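You operate a simulated robot arm through the tools that you are given. There is no shell and no other tool.

You run a simulated robot arm. Do the job below in one go: nothing can be reset, and whatever is moved stays where it is left.

Task
Tighten the yellow wheel's nut with the skate tool, then spin that wheel.
Fine: clamp the short skateboard first and release it after the spin; the tool goes back into its holder; leave the other wheel alone.

The check looks at the end state, three seconds after you hand in, the way a careful person would. Anything else that was tipped, shoved, dropped, spilled or broken makes it a failure.

Robot
A 7-joint arm with a two-finger parallel gripper, fixed in place. Base frame: the origin is at the foot of the arm, x ahead of it, y to its left, z up; the work surface is at about z = 0.44. Units: m, rad, N and s.
With the tool pointing down near the work surface it reaches from about 0.1 to 0.58 m from the base axis. Its first joint turns from -1.152 to 1.152 rad. Payload 1.57 kg.
The tool frame sits at the grasp point between the pads (the TCP): z along the fingers, y along the line on which they close. The tips reach 0.03 m beyond it. The gripper opens to 0.08 m. The fingers are 0.017 m wide and 0.012 m thick; the gripper's body (0.04 by 0.082 m) begins 0.08 m behind the TCP.
Orientation is that of the tool frame in the base frame, as [roll, pitch, yaw] about the fixed x, y, z axes, in that order (R = Rz(yaw) Ry(pitch) Rx(roll)). With the fingers straight down and closing along the base's y, the tool's x points along the base's -x, its y along +y and its z along -z.

Tools
- The arm moves only by the tool nudge_tool. Its argument "steps" is a list of rows, each a list of 6 numbers: the shift along the tool's x, y, z in units of 30 mm (1.0 is 30 mm), then the turn, a rotation vector about the tool's x, y, z in units of 4 degrees (1.0 is 4 degrees). In form: [[x, y, z, rx, ry, rz], ...]. A call has 1 to 20 rows; each row shifts and turns the commanded pose from where the row before left it, along the tool's axes as they then stand. "jaw" is the finger opening in m, from 0 to 0.08, set as the call begins (left out, the last holds). A call with a number of a shift or a turn outside -1 to 1 is refused whole. Each row takes 0.2 s and may step no farther than 0.05 m and 0.15 rad from the row before; otherwise, or with a gripper value out of range, the whole call is refused. Where a pose cannot be reached the arm comes as near as it can. A force on the tool above 90 N (or 10 N above the force at the start of the call, whichever is more), or a blocked arm, ends the call early, and 0.2 s more pass. The fingers move at their own pace (about 0.072 m/s each) and stop on an object; they squeeze with about 27 N. The grip force told is the motor's: it shows also when the fingers shut on nothing. Time passes only in rows, and 0.2 s behind the last, so rows that do not move let the fingers close. It gives the time, the measured TCP pose, the force on the tool (base axes), the opening and the grip force at its end, in the units of the frame above (readings bear some noise), with the torque about the TCP (base axes, N m) and any sound that the robot's microphone picked up, and new pictures: "pictures" is both (left out), scene, wrist or none.
- Cameras (640 x 400 px; columns grow to the right, rows downward): "scene" is fixed at [0.0497, 0.4505, 1.4084]; the picture's right is [-0.72, -0.69, 0.00], its down [-0.54, 0.56, -0.63] and it looks along [0.44, -0.46, -0.77] (base axes); focal length 314 px, centre (320, 200). "wrist" rides on the gripper at [0.072, -0.007, -0.122] in the tool frame; the picture's right is [0.09, 1.00, 0.00], its down [-0.84, 0.08, -0.54] and it looks along [-0.54, 0.05, 0.84] (tool axes); focal length 238 px, centre (320, 200). There is no depth. A picture from a camera that has moved, and an enlarged one, comes with that camera's place and axes in the base frame and with its lens. The place of the scene camera against the robot may be out by one fixed shift of up to 0.012 m in any direction.
- zoom(camera, box): a new picture of the part [left, top, right, bottom] of that camera's present view, enlarged. It takes no simulated time.
- finish_job(): hands the job in; it is judged then, once.

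Places have to be worked out from the pictures, the camera data and where the tool is seen. Open the gripper and draw the arm clear of the work before you hand the job in, unless the task says otherwise.

The tools are called after "Request:" as a command line: name --pt "numbers of a row" for each row, then --argument value for the rest, lists and objects as JSON in quotes. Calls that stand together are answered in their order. nudge_tool: Moves the arm, as the interface text tells. Its arguments: {"type":"object","properties":{"steps":{"type":"array","items":{"type":"array","items":{"type":"number"}}},"jaw":{"type":"number"},"pictures":{"type":"string","enum":["both","scene","wrist","none"]}},"required":["steps"]} The other tools are called the same way: zoom (camera, box) takes an enlarged picture of a part of a camera's view; finish_job () hands the job in.

At the start:

```text
clock: 0.0
eef_pos: [0.5153, 0.0488, 0.9281]
tool_rot: [-3.141, 0.001, 3.14]
force: [0.5, -0.3, -0.5]
moment: [-0.03, 0.01, 0.0]
opening: 0.0802
grasp_force: 0.0
```

scene: 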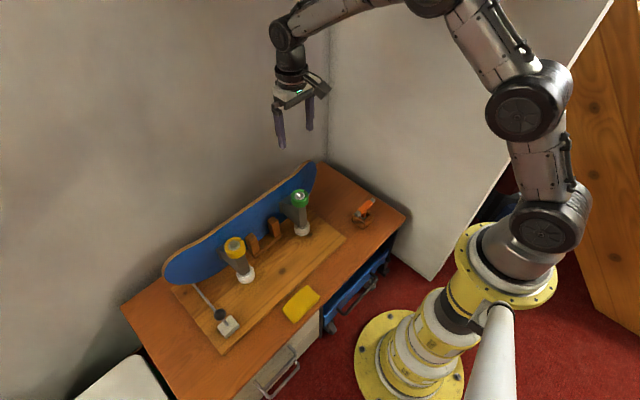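
wrist: 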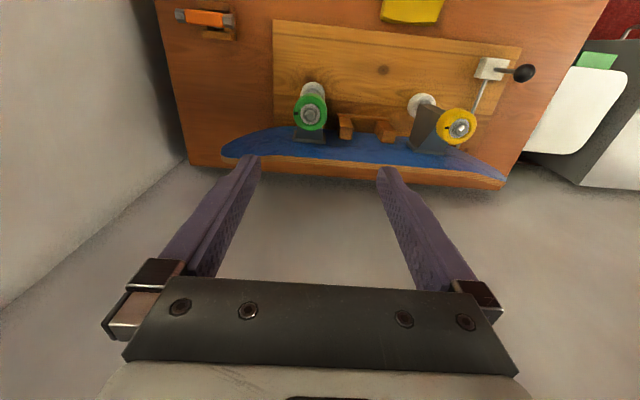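

I start by looking closely at the skateboard, the clamp and the tool holder before moving anything.

Request:
zoom --camera "scene" --box '[150, 150, 350, 350]'

Request:
zoom --camera "scene" --box '[320, 180, 400, 240]'

Request:
zoom --camera "wrist" --box '[380, 40, 560, 190]'

Request:
zoom --camera "wrist" --box '[160, 0, 420, 180]'

Request:
zoom --camera "scene" --box '[180, 260, 280, 360]'

```text
2.00 times, centred on (250, 250) of scene
camera zoom: at [0.0497, 0.4505, 1.4084], right [-0.72, -0.69, 0.0], down [-0.54, 0.56, -0.63], along [0.44, -0.46, -0.77], focal length 627 px, centre (460, 100)
```

zoom: 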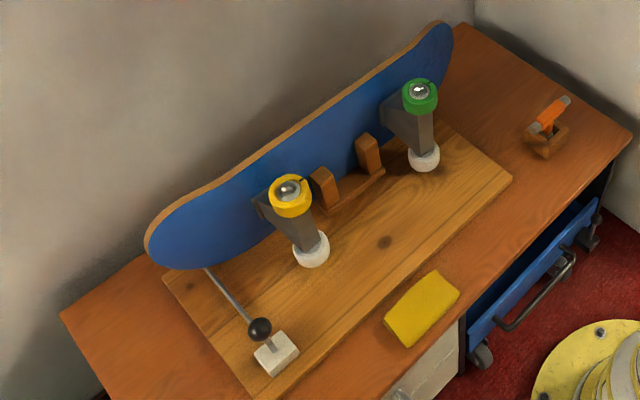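

```text
6.67 times, centred on (360, 210) of scene
camera zoom: at [0.0497, 0.4505, 1.4084], right [-0.72, -0.69, 0.0], down [-0.54, 0.56, -0.63], along [0.44, -0.46, -0.77], focal length 2091 px, centre (53, 133)
```

zoom: 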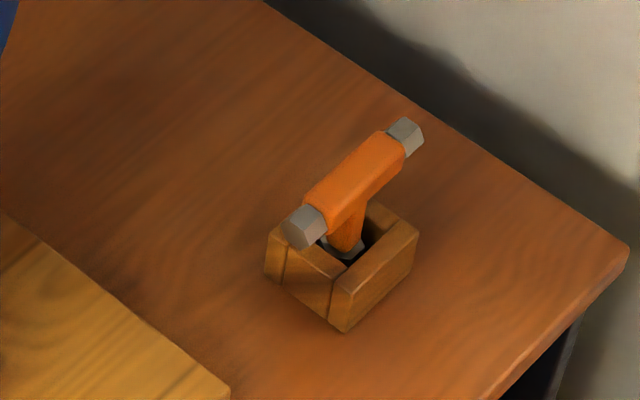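

```text
2.67 times, centred on (470, 115) of wrist
camera zoom: at [0.4431, 0.0417, 1.0502], right [-0.09, 1.0, 0.0], down [0.84, 0.08, 0.54], along [0.54, 0.05, -0.84], focal length 636 px, centre (-80, 427)
```

zoom: 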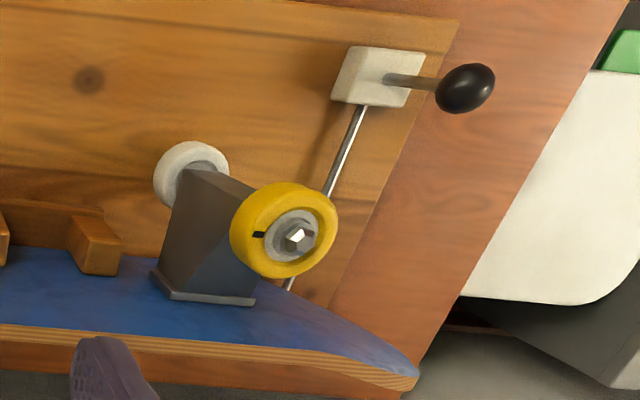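

```text
2.22 times, centred on (290, 90) of wrist
camera zoom: at [0.4431, 0.0417, 1.0502], right [-0.09, 1.0, 0.0], down [0.84, 0.08, 0.54], along [0.54, 0.05, -0.84], focal length 530 px, centre (387, 444)
```

zoom: 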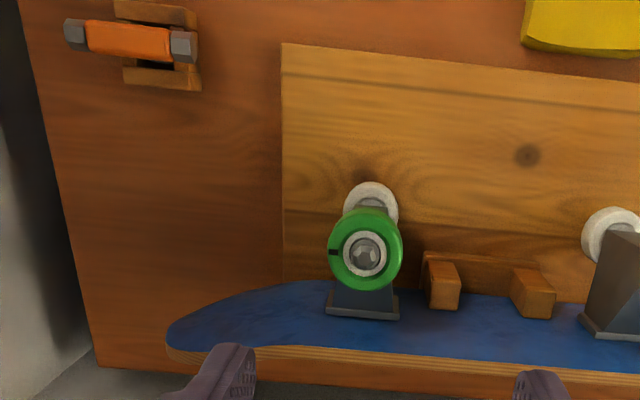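

```text
4.00 times, centred on (230, 310) of scene
camera zoom: at [0.0497, 0.4505, 1.4084], right [-0.72, -0.69, 0.0], down [-0.54, 0.56, -0.63], along [0.44, -0.46, -0.77], focal length 1255 px, centre (680, -240)
```

zoom: 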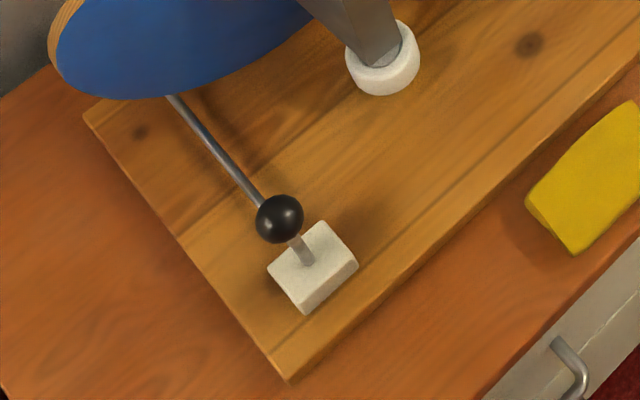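

The clamp lever stands upright at about (0.45, 0.415), its ball at z≈0.56. The yellow nut is near (0.53, 0.28, 0.67) with a vertical axis, and the T-tool is near (0.42, -0.17). I move the wrist camera over the clamp to see it better.

Request:
nudge_tool --pt "0.383 0.833 0.6 0 0 0" --pt "0.383 0.833 0.6 0 0 0" --pt "0.383 0.833 0.6 0 0 0" --pt "0.383 0.833 0.6 0 0 0" --pt "0.383 0.833 0.6 0 0 0" --pt "0.383 0.833 0.6 0 0 0" --pt "0.383 0.833 0.6 0 0 0" --pt "0.383 0.833 0.6 0 0 0" --pt "0.383 0.833 0.6 0 0 0" --pt "0.383 0.833 0.6 0 0 0" --pt "0 0 0 0 0 0"

```text
clock: 2.4
eef_pos: [0.3996, 0.3009, 0.7465]
tool_rot: [-3.141, -0.001, 3.141]
force: [-0.6, -0.6, 0.5]
moment: [0.02, 0.01, -0.01]
opening: 0.0799
grasp_force: 0.0
camera wrist: at [0.3282, 0.2933, 0.8691], right [-0.09, 1.0, 0.0], down [0.84, 0.08, 0.54], along [0.54, 0.05, -0.84], focal length 238 px, centre (320, 200)
```

scene: 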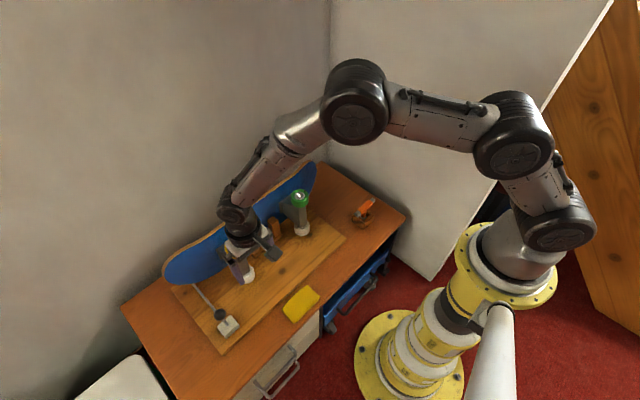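
wrist: 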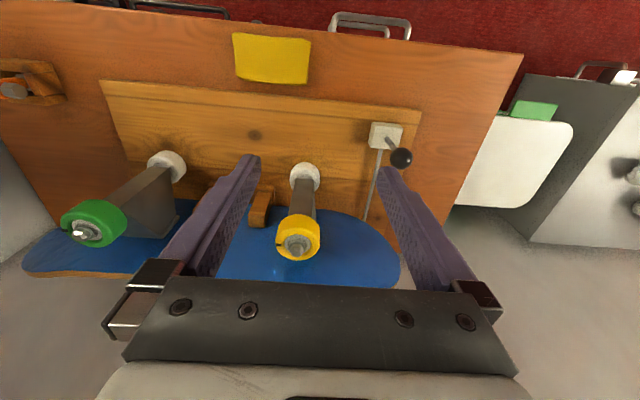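

Request:
zoom --camera "wrist" --box '[340, 100, 440, 240]'

Request:
zoom --camera "wrist" --box '[240, 180, 360, 290]'

Request:
zoom --camera "wrist" --box '[0, 40, 130, 250]'

```text
2.86 times, centred on (390, 170) of wrist
camera zoom: at [0.3282, 0.2933, 0.8691], right [-0.09, 1.0, 0.0], down [0.84, 0.08, 0.54], along [0.54, 0.05, -0.84], focal length 681 px, centre (120, 286)
```

zoom: 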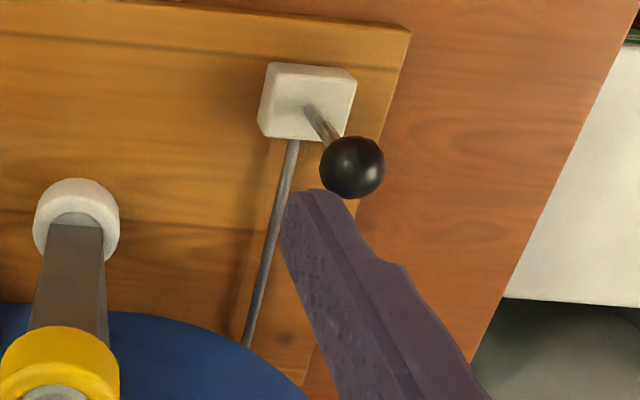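

```text
3.64 times, centred on (300, 235) of wrist
camera zoom: at [0.3282, 0.2933, 0.8691], right [-0.09, 1.0, 0.0], down [0.84, 0.08, 0.54], along [0.54, 0.05, -0.84], focal length 867 px, centre (393, 73)
```

zoom: 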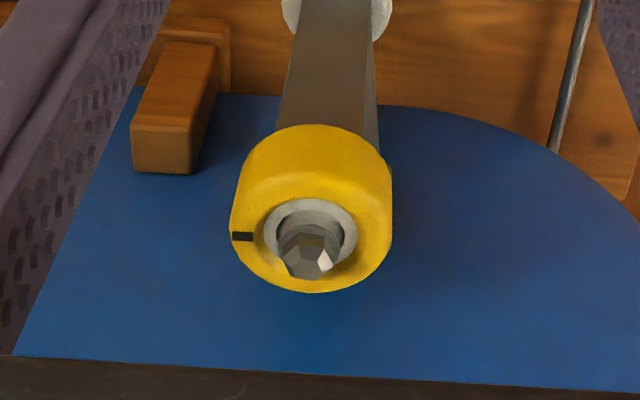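

```text
1.90 times, centred on (65, 145) of wrist
camera zoom: at [0.3282, 0.2933, 0.8691], right [-0.09, 1.0, 0.0], down [0.84, 0.08, 0.54], along [0.54, 0.05, -0.84], focal length 454 px, centre (806, 305)
```

zoom: 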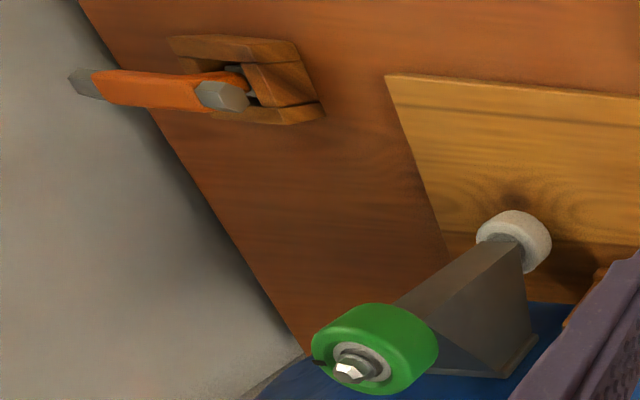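

The ball triangulates to about (0.449, 0.419, 0.557) with the lever upright and the rod running along +x to the board. I go above the ball with open fingers to look again before gripping it.

Request:
nudge_tool --pt "-0.33 0.788 0.776 0 0 0" --pt "-0.33 0.788 0.776 0 0 0" --pt "-0.33 0.788 0.776 0 0 0" --pt "-0.33 0.788 0.776 0 0 0" --pt "-0.33 0.788 0.776 0 0 0" --pt "0 0 0 0 0 0"

```text
clock: 3.8
eef_pos: [0.4496, 0.4192, 0.6306]
tool_rot: [-3.14, 0.001, -3.142]
force: [0.0, -0.4, -0.3]
moment: [-0.01, -0.01, 0.01]
opening: 0.0802
grasp_force: 0.1
camera wrist: at [0.3771, 0.4109, 0.7528], right [-0.09, 1.0, 0.0], down [0.84, 0.08, 0.54], along [0.54, 0.05, -0.84], focal length 238 px, centre (320, 200)
```

scene: 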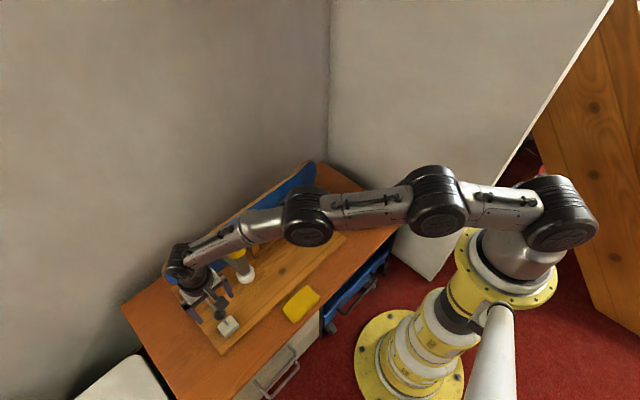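
wrist: 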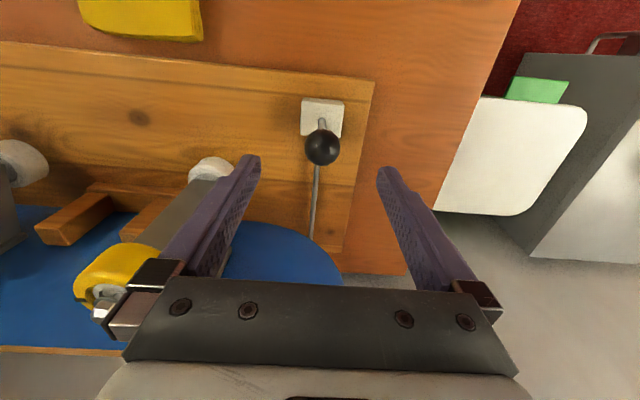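

Request:
zoom --camera "wrist" --box '[270, 80, 370, 260]'

Request:
zoom --camera "wrist" --box '[60, 220, 160, 340]'

```text
2.22 times, centred on (320, 170) of wrist
camera zoom: at [0.3771, 0.4109, 0.7528], right [-0.09, 1.0, 0.0], down [0.84, 0.08, 0.54], along [0.54, 0.05, -0.84], focal length 530 px, centre (320, 267)
```

zoom: 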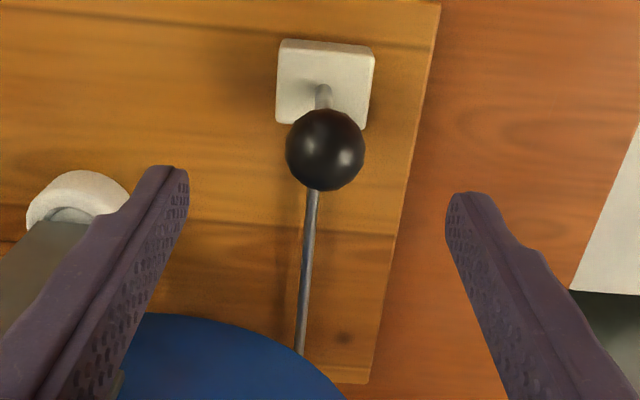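

```text
3.33 times, centred on (110, 280) of wrist
camera zoom: at [0.3771, 0.4109, 0.7528], right [-0.09, 1.0, 0.0], down [0.84, 0.08, 0.54], along [0.54, 0.05, -0.84], focal length 794 px, centre (1020, -67)
```

zoom: 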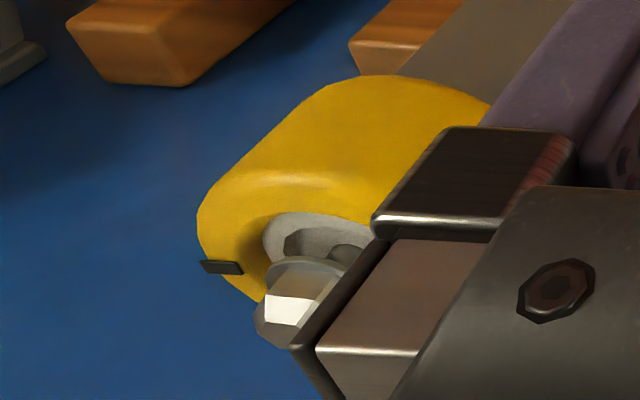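

The ball lies centered between the fingers. I descend straight down to straddle it, with the jaw a bit narrower, then close on it.

Request:
nudge_tool --pt "0 0 0.7 0 0 0" --pt "0 0 0.7 0 0 0" --pt "0 0 0.7 0 0 0" --pt "0 0 0 0 0 0" --jaw 0.06 --pictures "wrist"

Request:
nudge_tool --pt "0 0 0 0 0 0" --pt "0 0 0 0 0 0" --pt "0 0 0 0 0 0" --jaw 0.0

```text
clock: 4.8
eef_pos: [0.4479, 0.4185, 0.5699]
tool_rot: [3.141, 0.0, 3.141]
force: [-0.1, 0.7, -0.4]
moment: [-0.02, -0.02, 0.0]
opening: 0.06
grasp_force: 0.1
camera wrist: at [0.3767, 0.4107, 0.6912], right [-0.09, 1.0, 0.0], down [0.84, 0.08, 0.54], along [0.54, 0.05, -0.84], focal length 238 px, centre (320, 200)
```

wrist: 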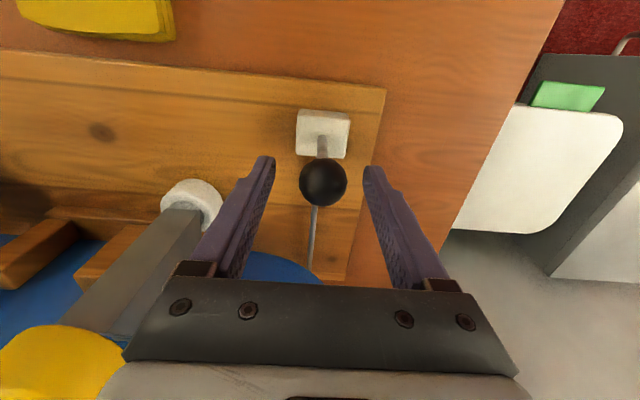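

```text
clock: 5.6
eef_pos: [0.4483, 0.42, 0.57]
tool_rot: [3.138, 0.002, 3.141]
force: [0.1, 17.0, -7.0]
moment: [0.29, 0.0, 0.08]
opening: 0.031
grasp_force: 39.8
camera wrist: at [0.3764, 0.4122, 0.6918], right [-0.09, 1.0, 0.0], down [0.84, 0.08, 0.54], along [0.54, 0.05, -0.84], focal length 238 px, centre (320, 200)
```

scene: 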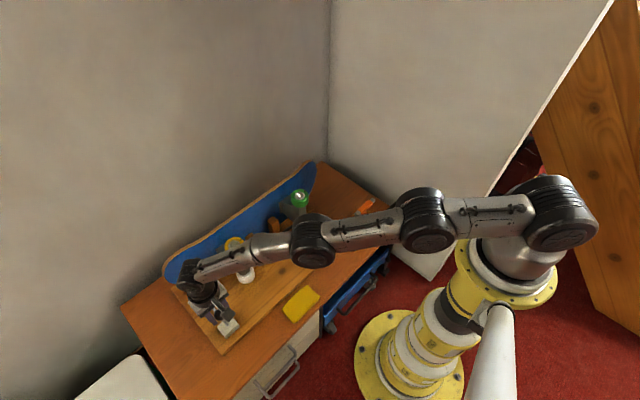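
wrist: 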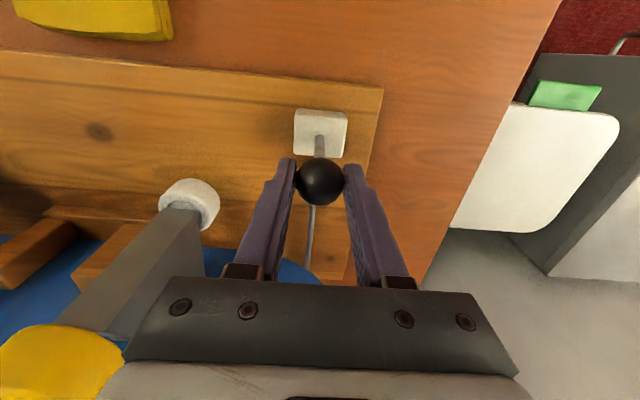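

The ball is held (opening 0.031), with a small sideways load from being about 1.5 mm off centre. I shift a touch in +y and test a small push toward the board (+x).

Request:
nudge_tool --pt "0 0.06 0 0 0 0" --pt "-0.17 0 0.01 0 0 0" --pt "-0.17 0 0.02 0 0 0" --pt "0 0 0 0 0 0" --pictures "wrist"

```text
clock: 6.6
eef_pos: [0.4556, 0.4199, 0.5657]
tool_rot: [-3.141, -0.007, -3.139]
force: [-25.0, 8.1, 9.0]
moment: [0.13, 0.46, -0.01]
opening: 0.031
grasp_force: 40.1
camera wrist: at [0.3841, 0.4128, 0.6894], right [-0.09, 1.0, 0.0], down [0.84, 0.08, 0.54], along [0.53, 0.05, -0.84], focal length 238 px, centre (320, 200)
```

wrist: 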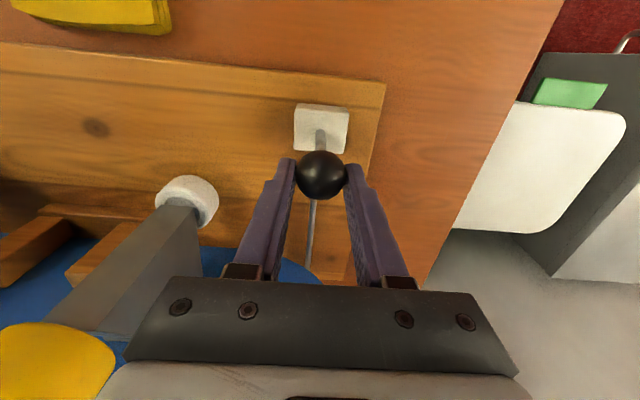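

The ball did not move and 25 N resists, so +x seems to be against the stop. I back off and try the other way (-x).

Request:
nudge_tool --pt "0.34 0 -0.1 0 0 0" --pt "0.17 0 0 0 0 0" --pt "0.17 0 0.02 0 0 0" --pt "0 0 0 0 0 0" --pictures "wrist"

```text
clock: 7.6
eef_pos: [0.4426, 0.4203, 0.5719]
tool_rot: [3.137, 0.009, -3.139]
force: [13.5, 2.7, 2.3]
moment: [0.05, -1.27, -0.02]
opening: 0.0312
grasp_force: 39.7
camera wrist: at [0.3694, 0.4122, 0.6938], right [-0.09, 1.0, 0.0], down [0.83, 0.07, 0.55], along [0.55, 0.05, -0.84], focal length 238 px, centre (320, 200)
```

wrist: 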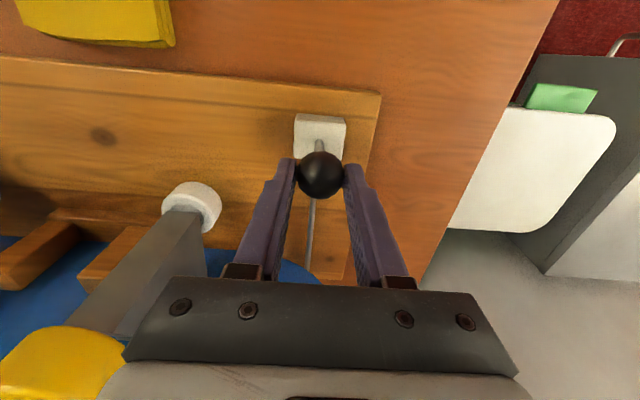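

The lever moved toward -x this time (ball shifted about 10 mm), so pulling toward the base is its travel. I follow the arc further down.

Request:
nudge_tool --pt "0.335 0 0.053 0 0 0" --pt "0.327 0 0.087 0 0 0" --pt "0.316 0 0.12 0 0 0" --pt "0.3 0 0.153 0 0 0" --pt "0 0 0 0 0 0"

```text
clock: 8.8
eef_pos: [0.4021, 0.42, 0.5574]
tool_rot: [3.138, 0.002, 3.141]
force: [12.0, 1.8, 5.3]
moment: [0.05, -1.23, 0.02]
opening: 0.0315
grasp_force: 39.7
camera wrist: at [0.3294, 0.4126, 0.6796], right [-0.09, 1.0, 0.0], down [0.84, 0.08, 0.54], along [0.54, 0.05, -0.84], focal length 238 px, centre (320, 200)
```

scene: 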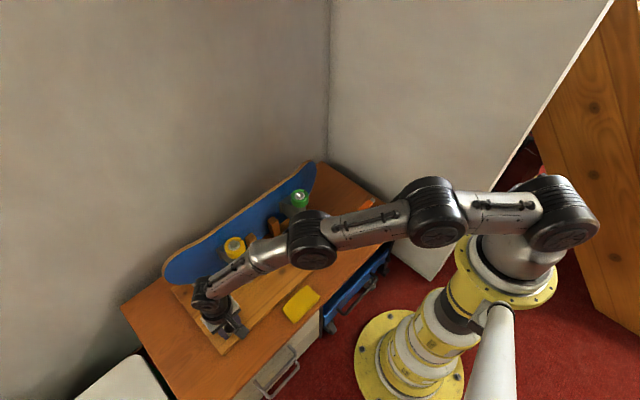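
wrist: 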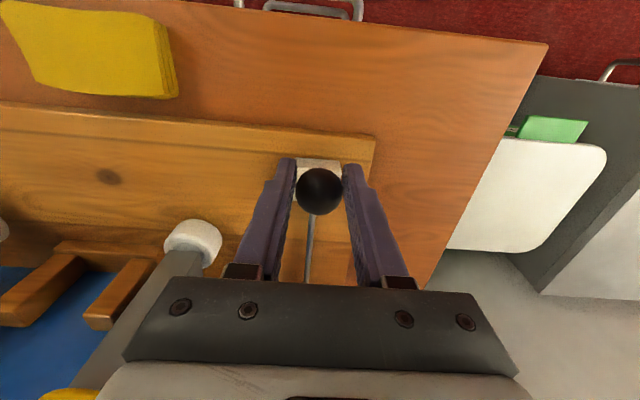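

The lever follows smoothly with about 12 N of drag. I continue the arc until it stops or clicks.

Request:
nudge_tool --pt "0.284 0 0.184 0 0 0" --pt "0.263 0 0.213 0 0 0" --pt "0 0 0 0 0 0" --pictures "wrist"

Request:
nudge_tool --pt "0.24 0 0.24 0 0 0" --pt "0.213 0 0.263 0 0 0" --pt "0 0 0 0 0 0"

```text
clock: 9.6
eef_pos: [0.3798, 0.416, 0.5427]
tool_rot: [-3.135, -0.007, 3.14]
force: [-2.7, -0.6, -0.4]
moment: [0.06, 0.01, 0.02]
opening: 0.0001
grasp_force: 21.1
camera wrist: at [0.3107, 0.4094, 0.6654], right [-0.09, 1.0, -0.01], down [0.84, 0.08, 0.54], along [0.53, 0.04, -0.84], focal length 238 px, centre (320, 200)
```

wrist: 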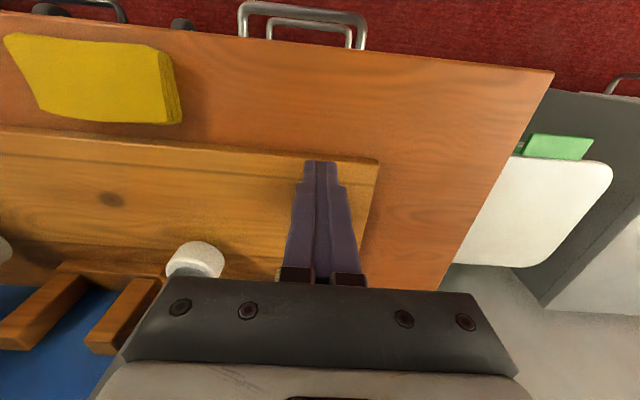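

```text
clock: 10.4
eef_pos: [0.369, 0.4178, 0.5304]
tool_rot: [-3.141, -0.001, -3.14]
force: [-0.2, 1.1, 1.1]
moment: [0.02, 0.01, -0.02]
opening: 0.0001
grasp_force: 21.3
camera wrist: at [0.2976, 0.4114, 0.653], right [-0.09, 1.0, 0.0], down [0.84, 0.08, 0.54], along [0.54, 0.05, -0.84], focal length 238 px, centre (320, 200)
```

scene: 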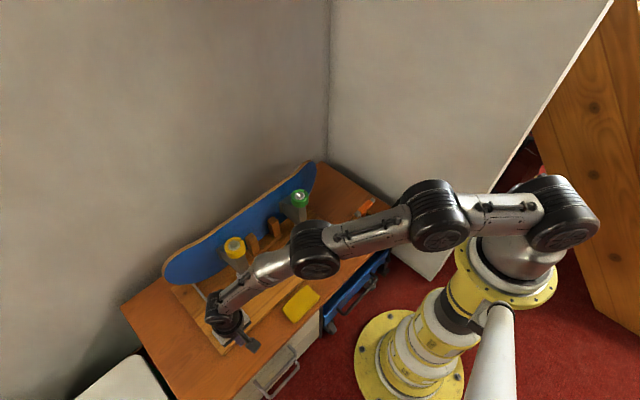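
wrist: 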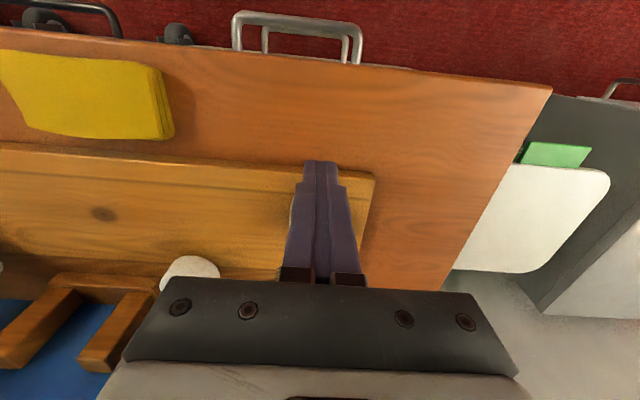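

The ball slipped out of the fingers (opening 0). I rise straight up and look at where the lever stopped.

Request:
nudge_tool --pt "0 0 -1 0 0 0" --pt "0 0 -1 0 0 0" --pt "0 0 -1 0 0 0" --pt "0.5 0 -1 0 0 0" --pt "1 0 0 0 0 0" --pt "0 0 0 0 0 0" --jaw 0.06

```text
clock: 11.8
eef_pos: [0.325, 0.419, 0.6489]
tool_rot: [-3.141, 0.0, -3.141]
force: [1.0, -0.7, -0.3]
moment: [-0.01, 0.0, -0.03]
opening: 0.0598
grasp_force: 0.1
camera wrist: at [0.2535, 0.411, 0.7721], right [-0.09, 1.0, 0.0], down [0.84, 0.08, 0.54], along [0.54, 0.05, -0.84], focal length 238 px, centre (320, 200)
```

scene: 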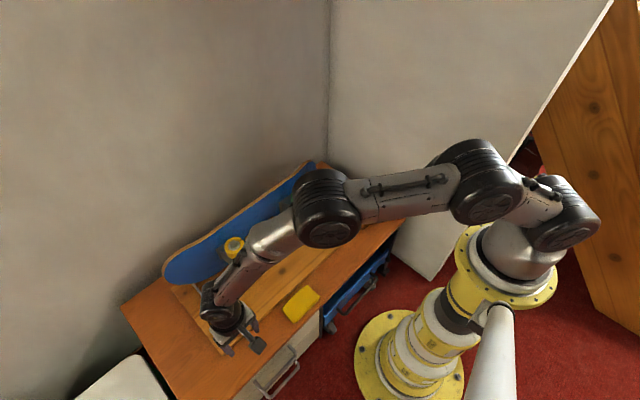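
wrist: 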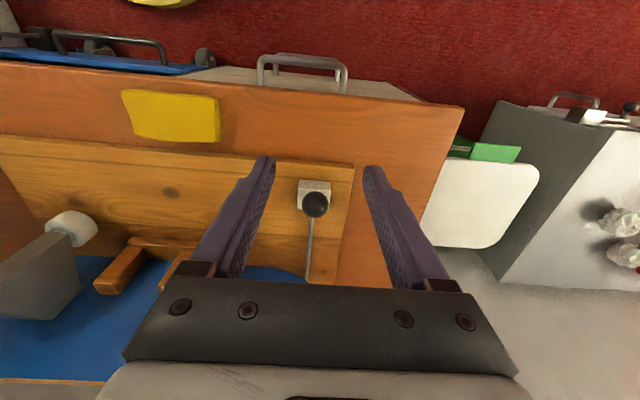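

The ball now sits near (0.404, 0.42, 0.548), so the lever leans about 28° toward the base. I move the arm aside to see the clamp, rod and board from the scene camera.

Request:
nudge_tool --pt "0 -1 -0.7 0 0 0" --pt "0 -1 -0.7 0 0 0" --pt "0 -1 -0.7 0 0 0" --pt "0 -1 -0.7 0 0 0" --pt "0 -1 -0.7 0 0 0" --pt "0 0 0 0 0 0"

Request:
zoom --camera "scene" --box '[150, 260, 280, 360]'

Request:
zoom --camera "wrist" --box '[300, 100, 500, 280]'

```text
clock: 13.2
eef_pos: [0.3253, 0.27, 0.7576]
tool_rot: [3.141, 0.001, -3.142]
force: [-0.4, 0.2, 0.3]
moment: [0.04, -0.02, -0.01]
opening: 0.0601
grasp_force: 0.0
camera wrist: at [0.2534, 0.2625, 0.8792], right [-0.09, 1.0, 0.0], down [0.84, 0.08, 0.54], along [0.54, 0.05, -0.84], focal length 238 px, centre (320, 200)
```

scene: 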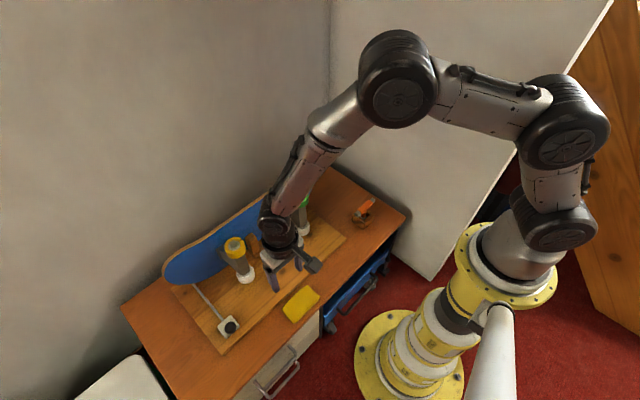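
wrist: 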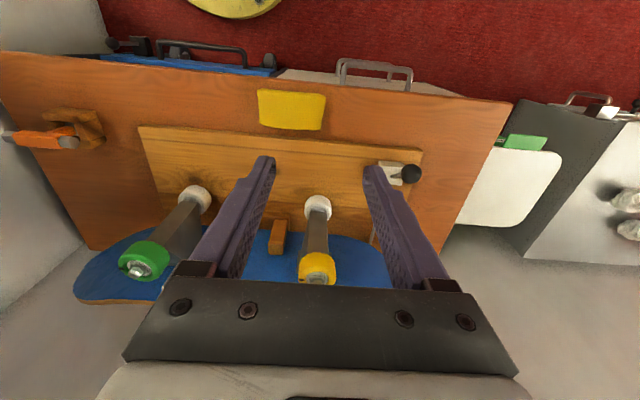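

```text
4.00 times, centred on (215, 310) of scene
camera zoom: at [0.0497, 0.4505, 1.4084], right [-0.72, -0.69, 0.0], down [-0.54, 0.56, -0.63], along [0.44, -0.46, -0.77], focal length 1255 px, centre (740, -240)
```

zoom: 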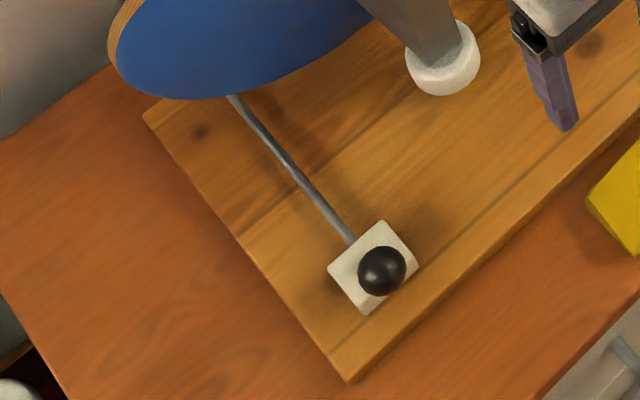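

```text
2.22 times, centred on (400, 190) of wrist
camera zoom: at [0.2534, 0.2625, 0.8792], right [-0.09, 1.0, 0.0], down [0.84, 0.08, 0.54], along [0.54, 0.05, -0.84], focal length 530 px, centre (142, 222)
```

zoom: 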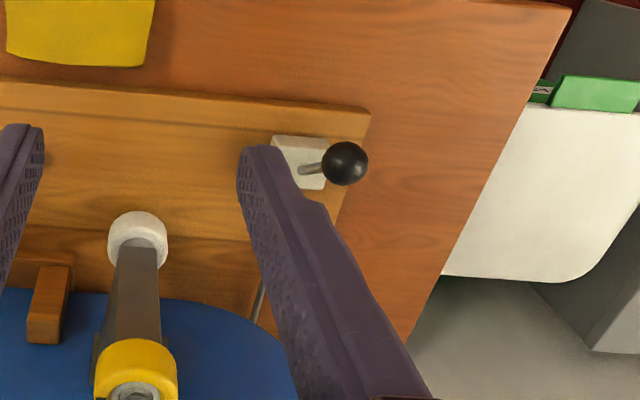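

The lever rests leaning toward the base; I'm not sure it is fully at its end. I'll push the ball from its +x side with closed fingers, which is firmer than gripping, and read the force.

Request:
nudge_tool --pt "-0.676 0.833 0.765 0 0 0" --pt "-0.676 0.833 0.765 0 0 0" --pt "-0.676 0.833 0.765 0 0 0" --pt "-0.676 0.833 0.765 0 0 0" --pt "-0.676 0.833 0.765 0 0 0" --pt "-0.676 0.833 0.765 0 0 0" --pt "0 0 0.75 0 0 0" --pt "0 0 0.75 0 0 0" --pt "0 0 0 0 0 0" --jaw 0.0 --pictures "wrist"

Request:
nudge_tool --pt "0.5 0 0 0 0 0" --pt "0.2 0 0 0 0 0" --pt "0.2 0 0.03 0 0 0" --pt "0 0 0 0 0 0" --pictures "wrist"

```text
clock: 15.2
eef_pos: [0.4441, 0.4194, 0.5731]
tool_rot: [-3.141, 0.0, -3.141]
force: [0.6, -0.1, 0.9]
moment: [0.01, 0.01, -0.01]
opening: 0.0001
grasp_force: 21.2
camera wrist: at [0.3729, 0.4117, 0.6952], right [-0.09, 1.0, 0.0], down [0.84, 0.08, 0.54], along [0.54, 0.05, -0.84], focal length 238 px, centre (320, 200)
```

wrist: 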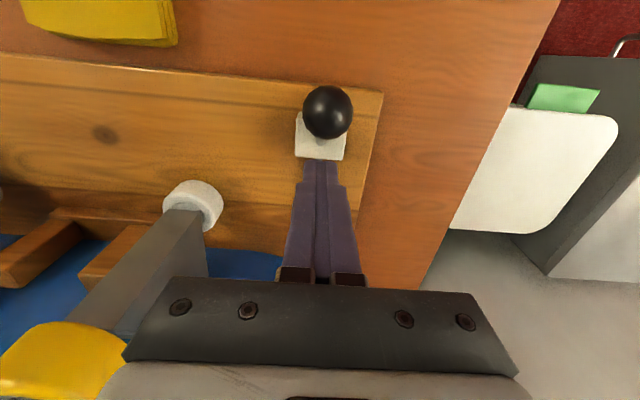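

```text
clock: 16.2
eef_pos: [0.4181, 0.4186, 0.5713]
tool_rot: [-3.141, -0.001, -3.142]
force: [0.5, 0.9, 1.3]
moment: [0.03, -0.01, -0.01]
opening: 0.0002
grasp_force: 21.6
camera wrist: at [0.3475, 0.4125, 0.6935], right [-0.09, 1.0, 0.0], down [0.84, 0.08, 0.54], along [0.54, 0.05, -0.84], focal length 238 px, centre (320, 200)
```

wrist: 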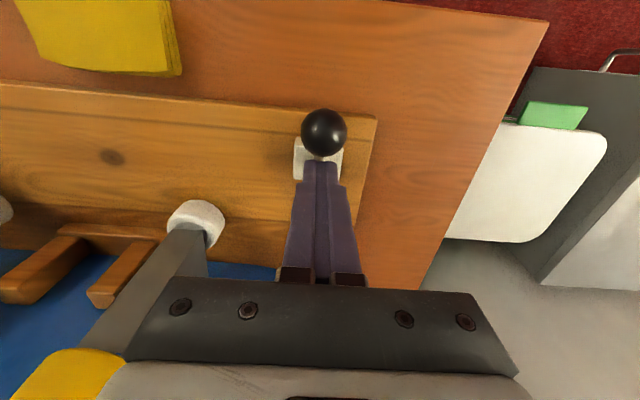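

No contact yet at x=0.418. I keep pushing in small steps.

Request:
nudge_tool --pt "0.2 0 0 0 0 0" --pt "0.2 0 0.05 0 0 0" --pt "0 0 0 0 0 0" --pictures "wrist"

Request:
nudge_tool --pt "0.2 0 0.05 0 0 0" --pt "0.1 0 0.05 0 0 0" --pt "0 0 0 0 0 0" --pictures "wrist"

```text
clock: 17.0
eef_pos: [0.4076, 0.42, 0.568]
tool_rot: [-3.141, 0.001, 3.141]
force: [-0.4, 0.1, 0.2]
moment: [0.01, 0.01, -0.01]
opening: 0.0
grasp_force: 21.7
camera wrist: at [0.336, 0.4117, 0.692], right [-0.09, 1.0, 0.0], down [0.84, 0.08, 0.54], along [0.54, 0.05, -0.84], focal length 238 px, centre (320, 200)
```

wrist: 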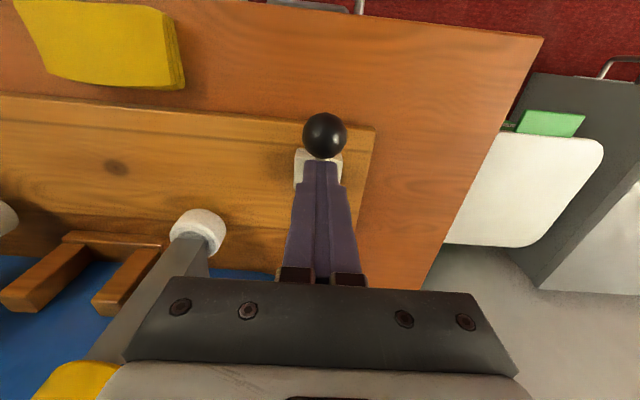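

```text
clock: 17.8
eef_pos: [0.3991, 0.4185, 0.5672]
tool_rot: [-3.141, 0.001, 3.141]
force: [1.0, 0.5, -0.2]
moment: [0.0, -0.03, -0.02]
opening: 0.0
grasp_force: 21.2
camera wrist: at [0.327, 0.4116, 0.6897], right [-0.09, 1.0, 0.0], down [0.84, 0.08, 0.54], along [0.54, 0.05, -0.84], focal length 238 px, centre (320, 200)
```

wrist: 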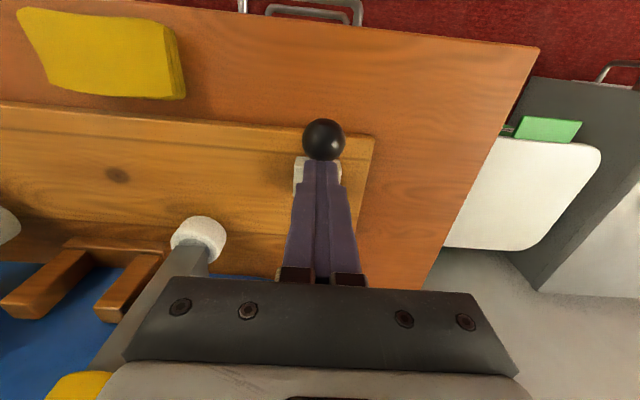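

The lever still moves with almost no force and is now near 45°. I keep pushing it along the arc, lowering as it goes down.

Request:
nudge_tool --pt "0.2 0 0.3 0 0 0" --pt "0.2 0 0.3 0 0 0" --pt "0 0 0 0 0 0" --pictures "wrist"

Request:
nudge_tool --pt "0.15 0 0.3 0 0 0" --pt "0.15 0 0.3 0 0 0" --pt "0 0 0 0 0 0" --pictures "both"

```text
clock: 18.6
eef_pos: [0.3872, 0.4198, 0.5486]
tool_rot: [-3.14, 0.0, -3.141]
force: [-0.5, -0.2, 0.1]
moment: [0.0, 0.02, -0.03]
opening: 0.0001
grasp_force: 21.4
camera wrist: at [0.3157, 0.4121, 0.6714], right [-0.09, 1.0, 0.0], down [0.84, 0.08, 0.54], along [0.54, 0.05, -0.84], focal length 238 px, centre (320, 200)
```

wrist: 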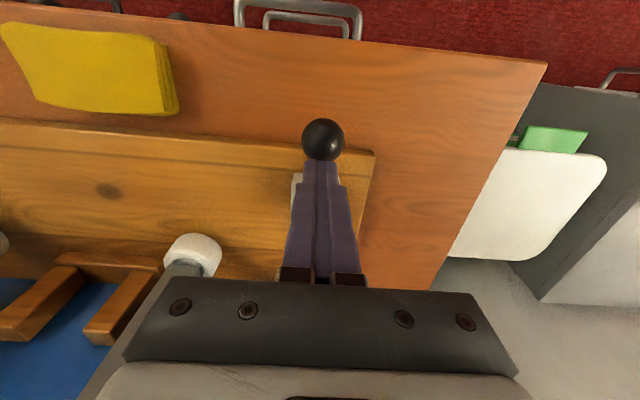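

```text
clock: 19.4
eef_pos: [0.3866, 0.4264, 0.5395]
tool_rot: [3.121, 0.022, 3.141]
force: [32.5, -3.4, 22.1]
moment: [-0.2, -0.8, 0.12]
opening: 0.0003
grasp_force: 21.3
camera wrist: at [0.3138, 0.4173, 0.6604], right [-0.09, 1.0, 0.02], down [0.82, 0.07, 0.56], along [0.56, 0.07, -0.83], focal length 238 px, centre (320, 200)
```

scene: 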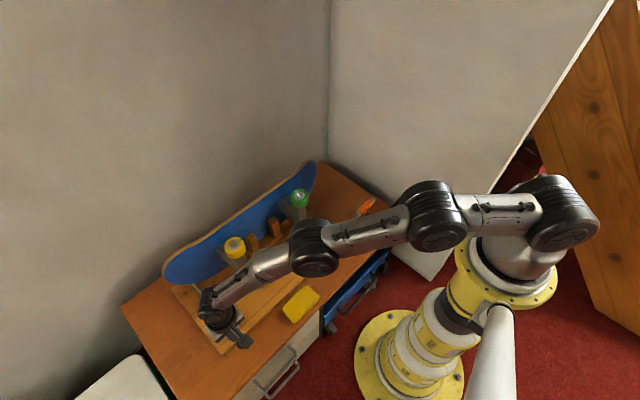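
wrist: 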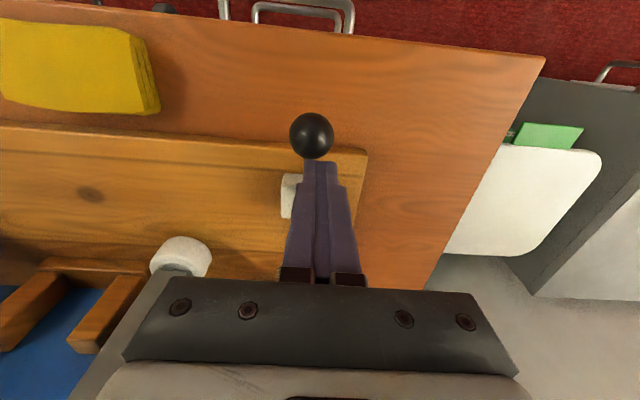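

Now it is firmly stopped: about 39 N with the lever near 58–60° – that looks like the clamped end. I retreat up and back and check that the lever stays.

Request:
nudge_tool --pt "-0.4 0 -0.6 0 0 0" --pt "-0.4 0 -1 0 0 0" --pt "0 0 -1 0 0 0" --pt "0.5 -1 -1 0 0 0" --pt "1 -1 -0.7 0 0 0" --pt "0.5 -1 -0.7 0 0 0" --pt "0.5 -1 -0.7 0 0 0" --pt "0.5 -1 -0.7 0 0 0" --pt "0 0 0 0 0 0"

Request:
zoom --camera "scene" --box '[150, 260, 280, 360]'

```text
clock: 21.4
eef_pos: [0.3117, 0.2683, 0.7211]
tool_rot: [3.141, 0.0, 3.141]
force: [0.1, -0.4, 0.8]
moment: [-0.01, -0.01, -0.03]
opening: 0.0002
grasp_force: 21.7
camera wrist: at [0.2399, 0.2615, 0.8431], right [-0.09, 1.0, 0.0], down [0.84, 0.08, 0.54], along [0.54, 0.05, -0.84], focal length 238 px, centre (320, 200)
```

scene: 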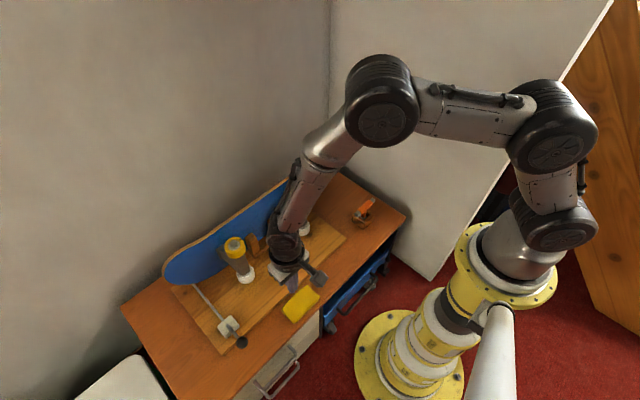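
wrist: 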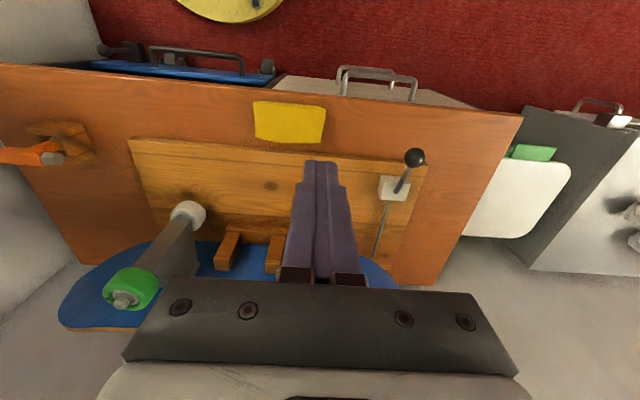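

```text
4.00 times, centred on (215, 310) of scene
camera zoom: at [0.0497, 0.4505, 1.4084], right [-0.72, -0.69, 0.0], down [-0.54, 0.56, -0.63], along [0.44, -0.46, -0.77], focal length 1255 px, centre (740, -240)
```

zoom: 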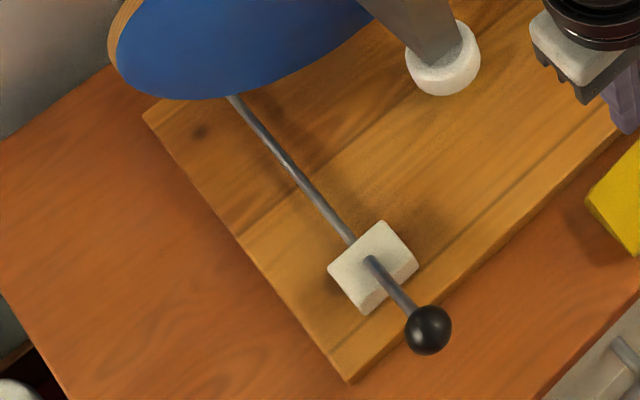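

The lever holds at about 60° at its stop and the board has not moved: I take it as clamped. Next I go over to the T-tool in its holder near (0.416, -0.17) for a close look.

Request:
nudge_tool --pt "-0.183 -0.913 -0.06 0 0 0" --pt "-0.183 -0.913 -0.06 0 0 0" --pt "-0.183 -0.913 -0.06 0 0 0" --pt "-0.183 -0.913 -0.06 0 0 0" --pt "-0.183 -0.913 -0.06 0 0 0" --pt "-0.183 -0.913 -0.06 0 0 0" --pt "-0.183 -0.913 -0.06 0 0 0" --pt "-0.183 -0.913 -0.06 0 0 0" --pt "-0.183 -0.913 -0.06 0 0 0" --pt "-0.183 -0.913 -0.06 0 0 0" --pt "-0.183 -0.913 -0.06 0 0 0" --pt "-0.183 -0.913 -0.06 0 0 0" --pt "-0.183 -0.913 -0.06 0 0 0" --pt "-0.183 -0.913 -0.06 0 0 0" --pt "-0.183 -0.913 -0.06 0 0 0" --pt "-0.183 -0.913 -0.06 0 0 0" --pt "0 0 0 0 0 0" --jaw 0.06

Request:
zoom --camera "wrist" --box '[230, 60, 410, 220]'

Request:
zoom --camera "scene" --box '[190, 180, 330, 280]'

```text
clock: 25.0
eef_pos: [0.402, -0.1703, 0.7537]
tool_rot: [3.142, -0.002, 3.141]
force: [-0.3, 0.0, -0.1]
moment: [0.0, 0.02, -0.01]
opening: 0.0599
grasp_force: 0.1
camera wrist: at [0.3295, -0.1781, 0.8764], right [-0.09, 1.0, 0.0], down [0.84, 0.08, 0.54], along [0.54, 0.05, -0.84], focal length 238 px, centre (320, 200)
```

scene: 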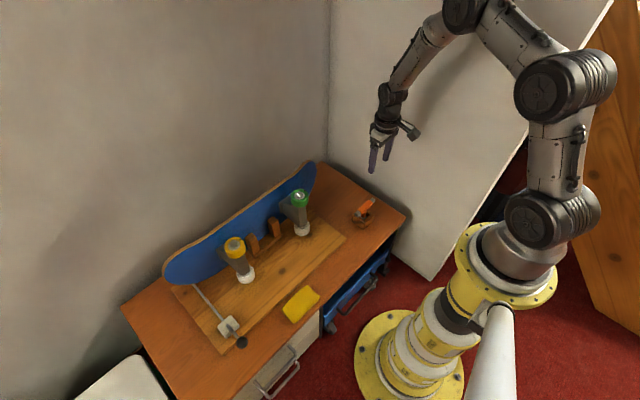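
wrist: 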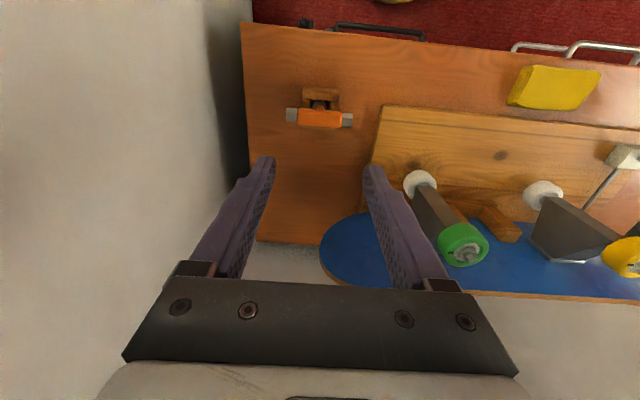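

```text
2.50 times, centred on (320, 140) of wrist
camera zoom: at [0.3295, -0.1781, 0.8764], right [-0.09, 1.0, 0.0], down [0.84, 0.08, 0.54], along [0.54, 0.05, -0.84], focal length 596 px, centre (320, 350)
```

zoom: 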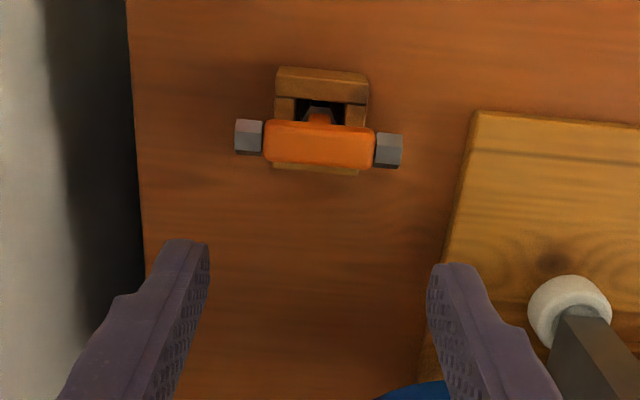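

```text
4.00 times, centred on (260, 230) of scene
camera zoom: at [0.0497, 0.4505, 1.4084], right [-0.72, -0.69, 0.0], down [-0.54, 0.56, -0.63], along [0.44, -0.46, -0.77], focal length 1255 px, centre (560, 80)
```

zoom: 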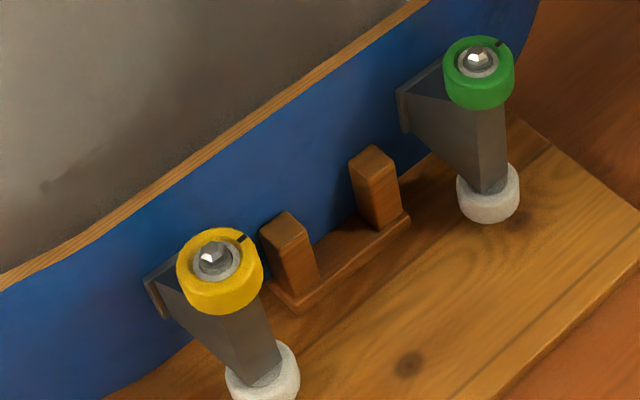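

The tool handle is near (0.418, -0.173, 0.505), its bar along y. I turn the gripper 90° counterclockwise seen from above so the fingers close along x, leaving the full range for tightening clockwise later.

Request:
nudge_tool --pt "0 0 0 0 0 -1" --pt "0 0 0 0 0 -1" --pt "0 0 0 0 0 -1" --pt "0 0 0 0 0 -1" --pt "0 0 0 0 0 -1" --pt "0 0 0 0 0 -1" --pt "0 0 0 0 0 -1" --pt "0 0 0 0 0 -1" --pt "0 0 0 0 0 -1" --pt "0 0 0 0 0 -1" --pt "0 0 0 0 0 -1" --pt "0 0 0 0 0 -1" --pt "0 0 0 0 0 -1" --pt "0 0 0 0 0 -1" --pt "0 0 0 0 0 -1" --pt "0 0 0 0 0 -1" --pt "0 0 0 0 0 -1" --pt "0 0 0 0 0 -1" --pt "0 0 0 0 0 -1" --pt "0 0 0 0 0 -1" --pictures "none"

Request:
nudge_tool --pt "0 0 0 0 0 -0.833" --pt "0 0 0 0 0 -0.833" --pt "0 0 0 0 0 -0.833" --pt "0 0 0 0 0 0"

```text
clock: 29.2
eef_pos: [0.3986, -0.1706, 0.753]
tool_rot: [3.141, 0.001, -1.743]
force: [-0.2, -0.4, 0.8]
moment: [0.02, 0.02, -0.02]
opening: 0.06
grasp_force: 0.1
```

```text
clock: 30.2
eef_pos: [0.4003, -0.1703, 0.7526]
tool_rot: [3.141, -0.001, -1.571]
force: [-0.3, 0.7, 0.2]
moment: [0.0, -0.01, -0.01]
opening: 0.0604
grasp_force: 0.2
camera wrist: at [0.4069, -0.2421, 0.8748], right [-1.0, -0.09, 0.0], down [-0.08, 0.84, 0.54], along [-0.05, 0.54, -0.84], focal length 238 px, centre (320, 200)
```

scene: 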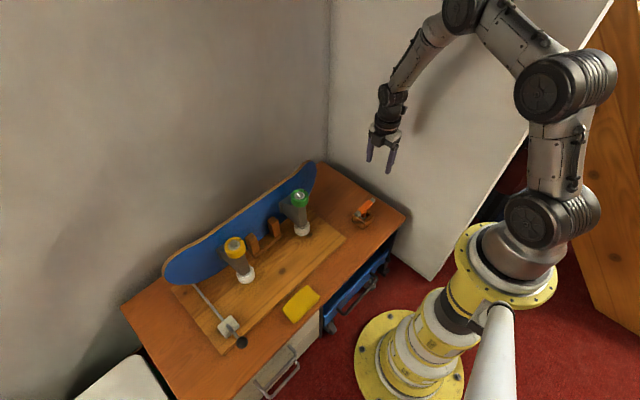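
wrist: 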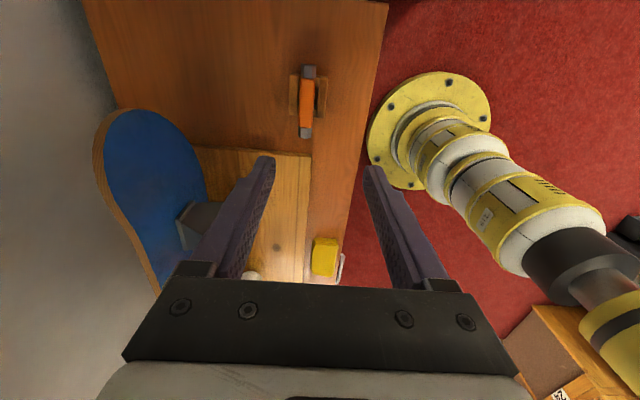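

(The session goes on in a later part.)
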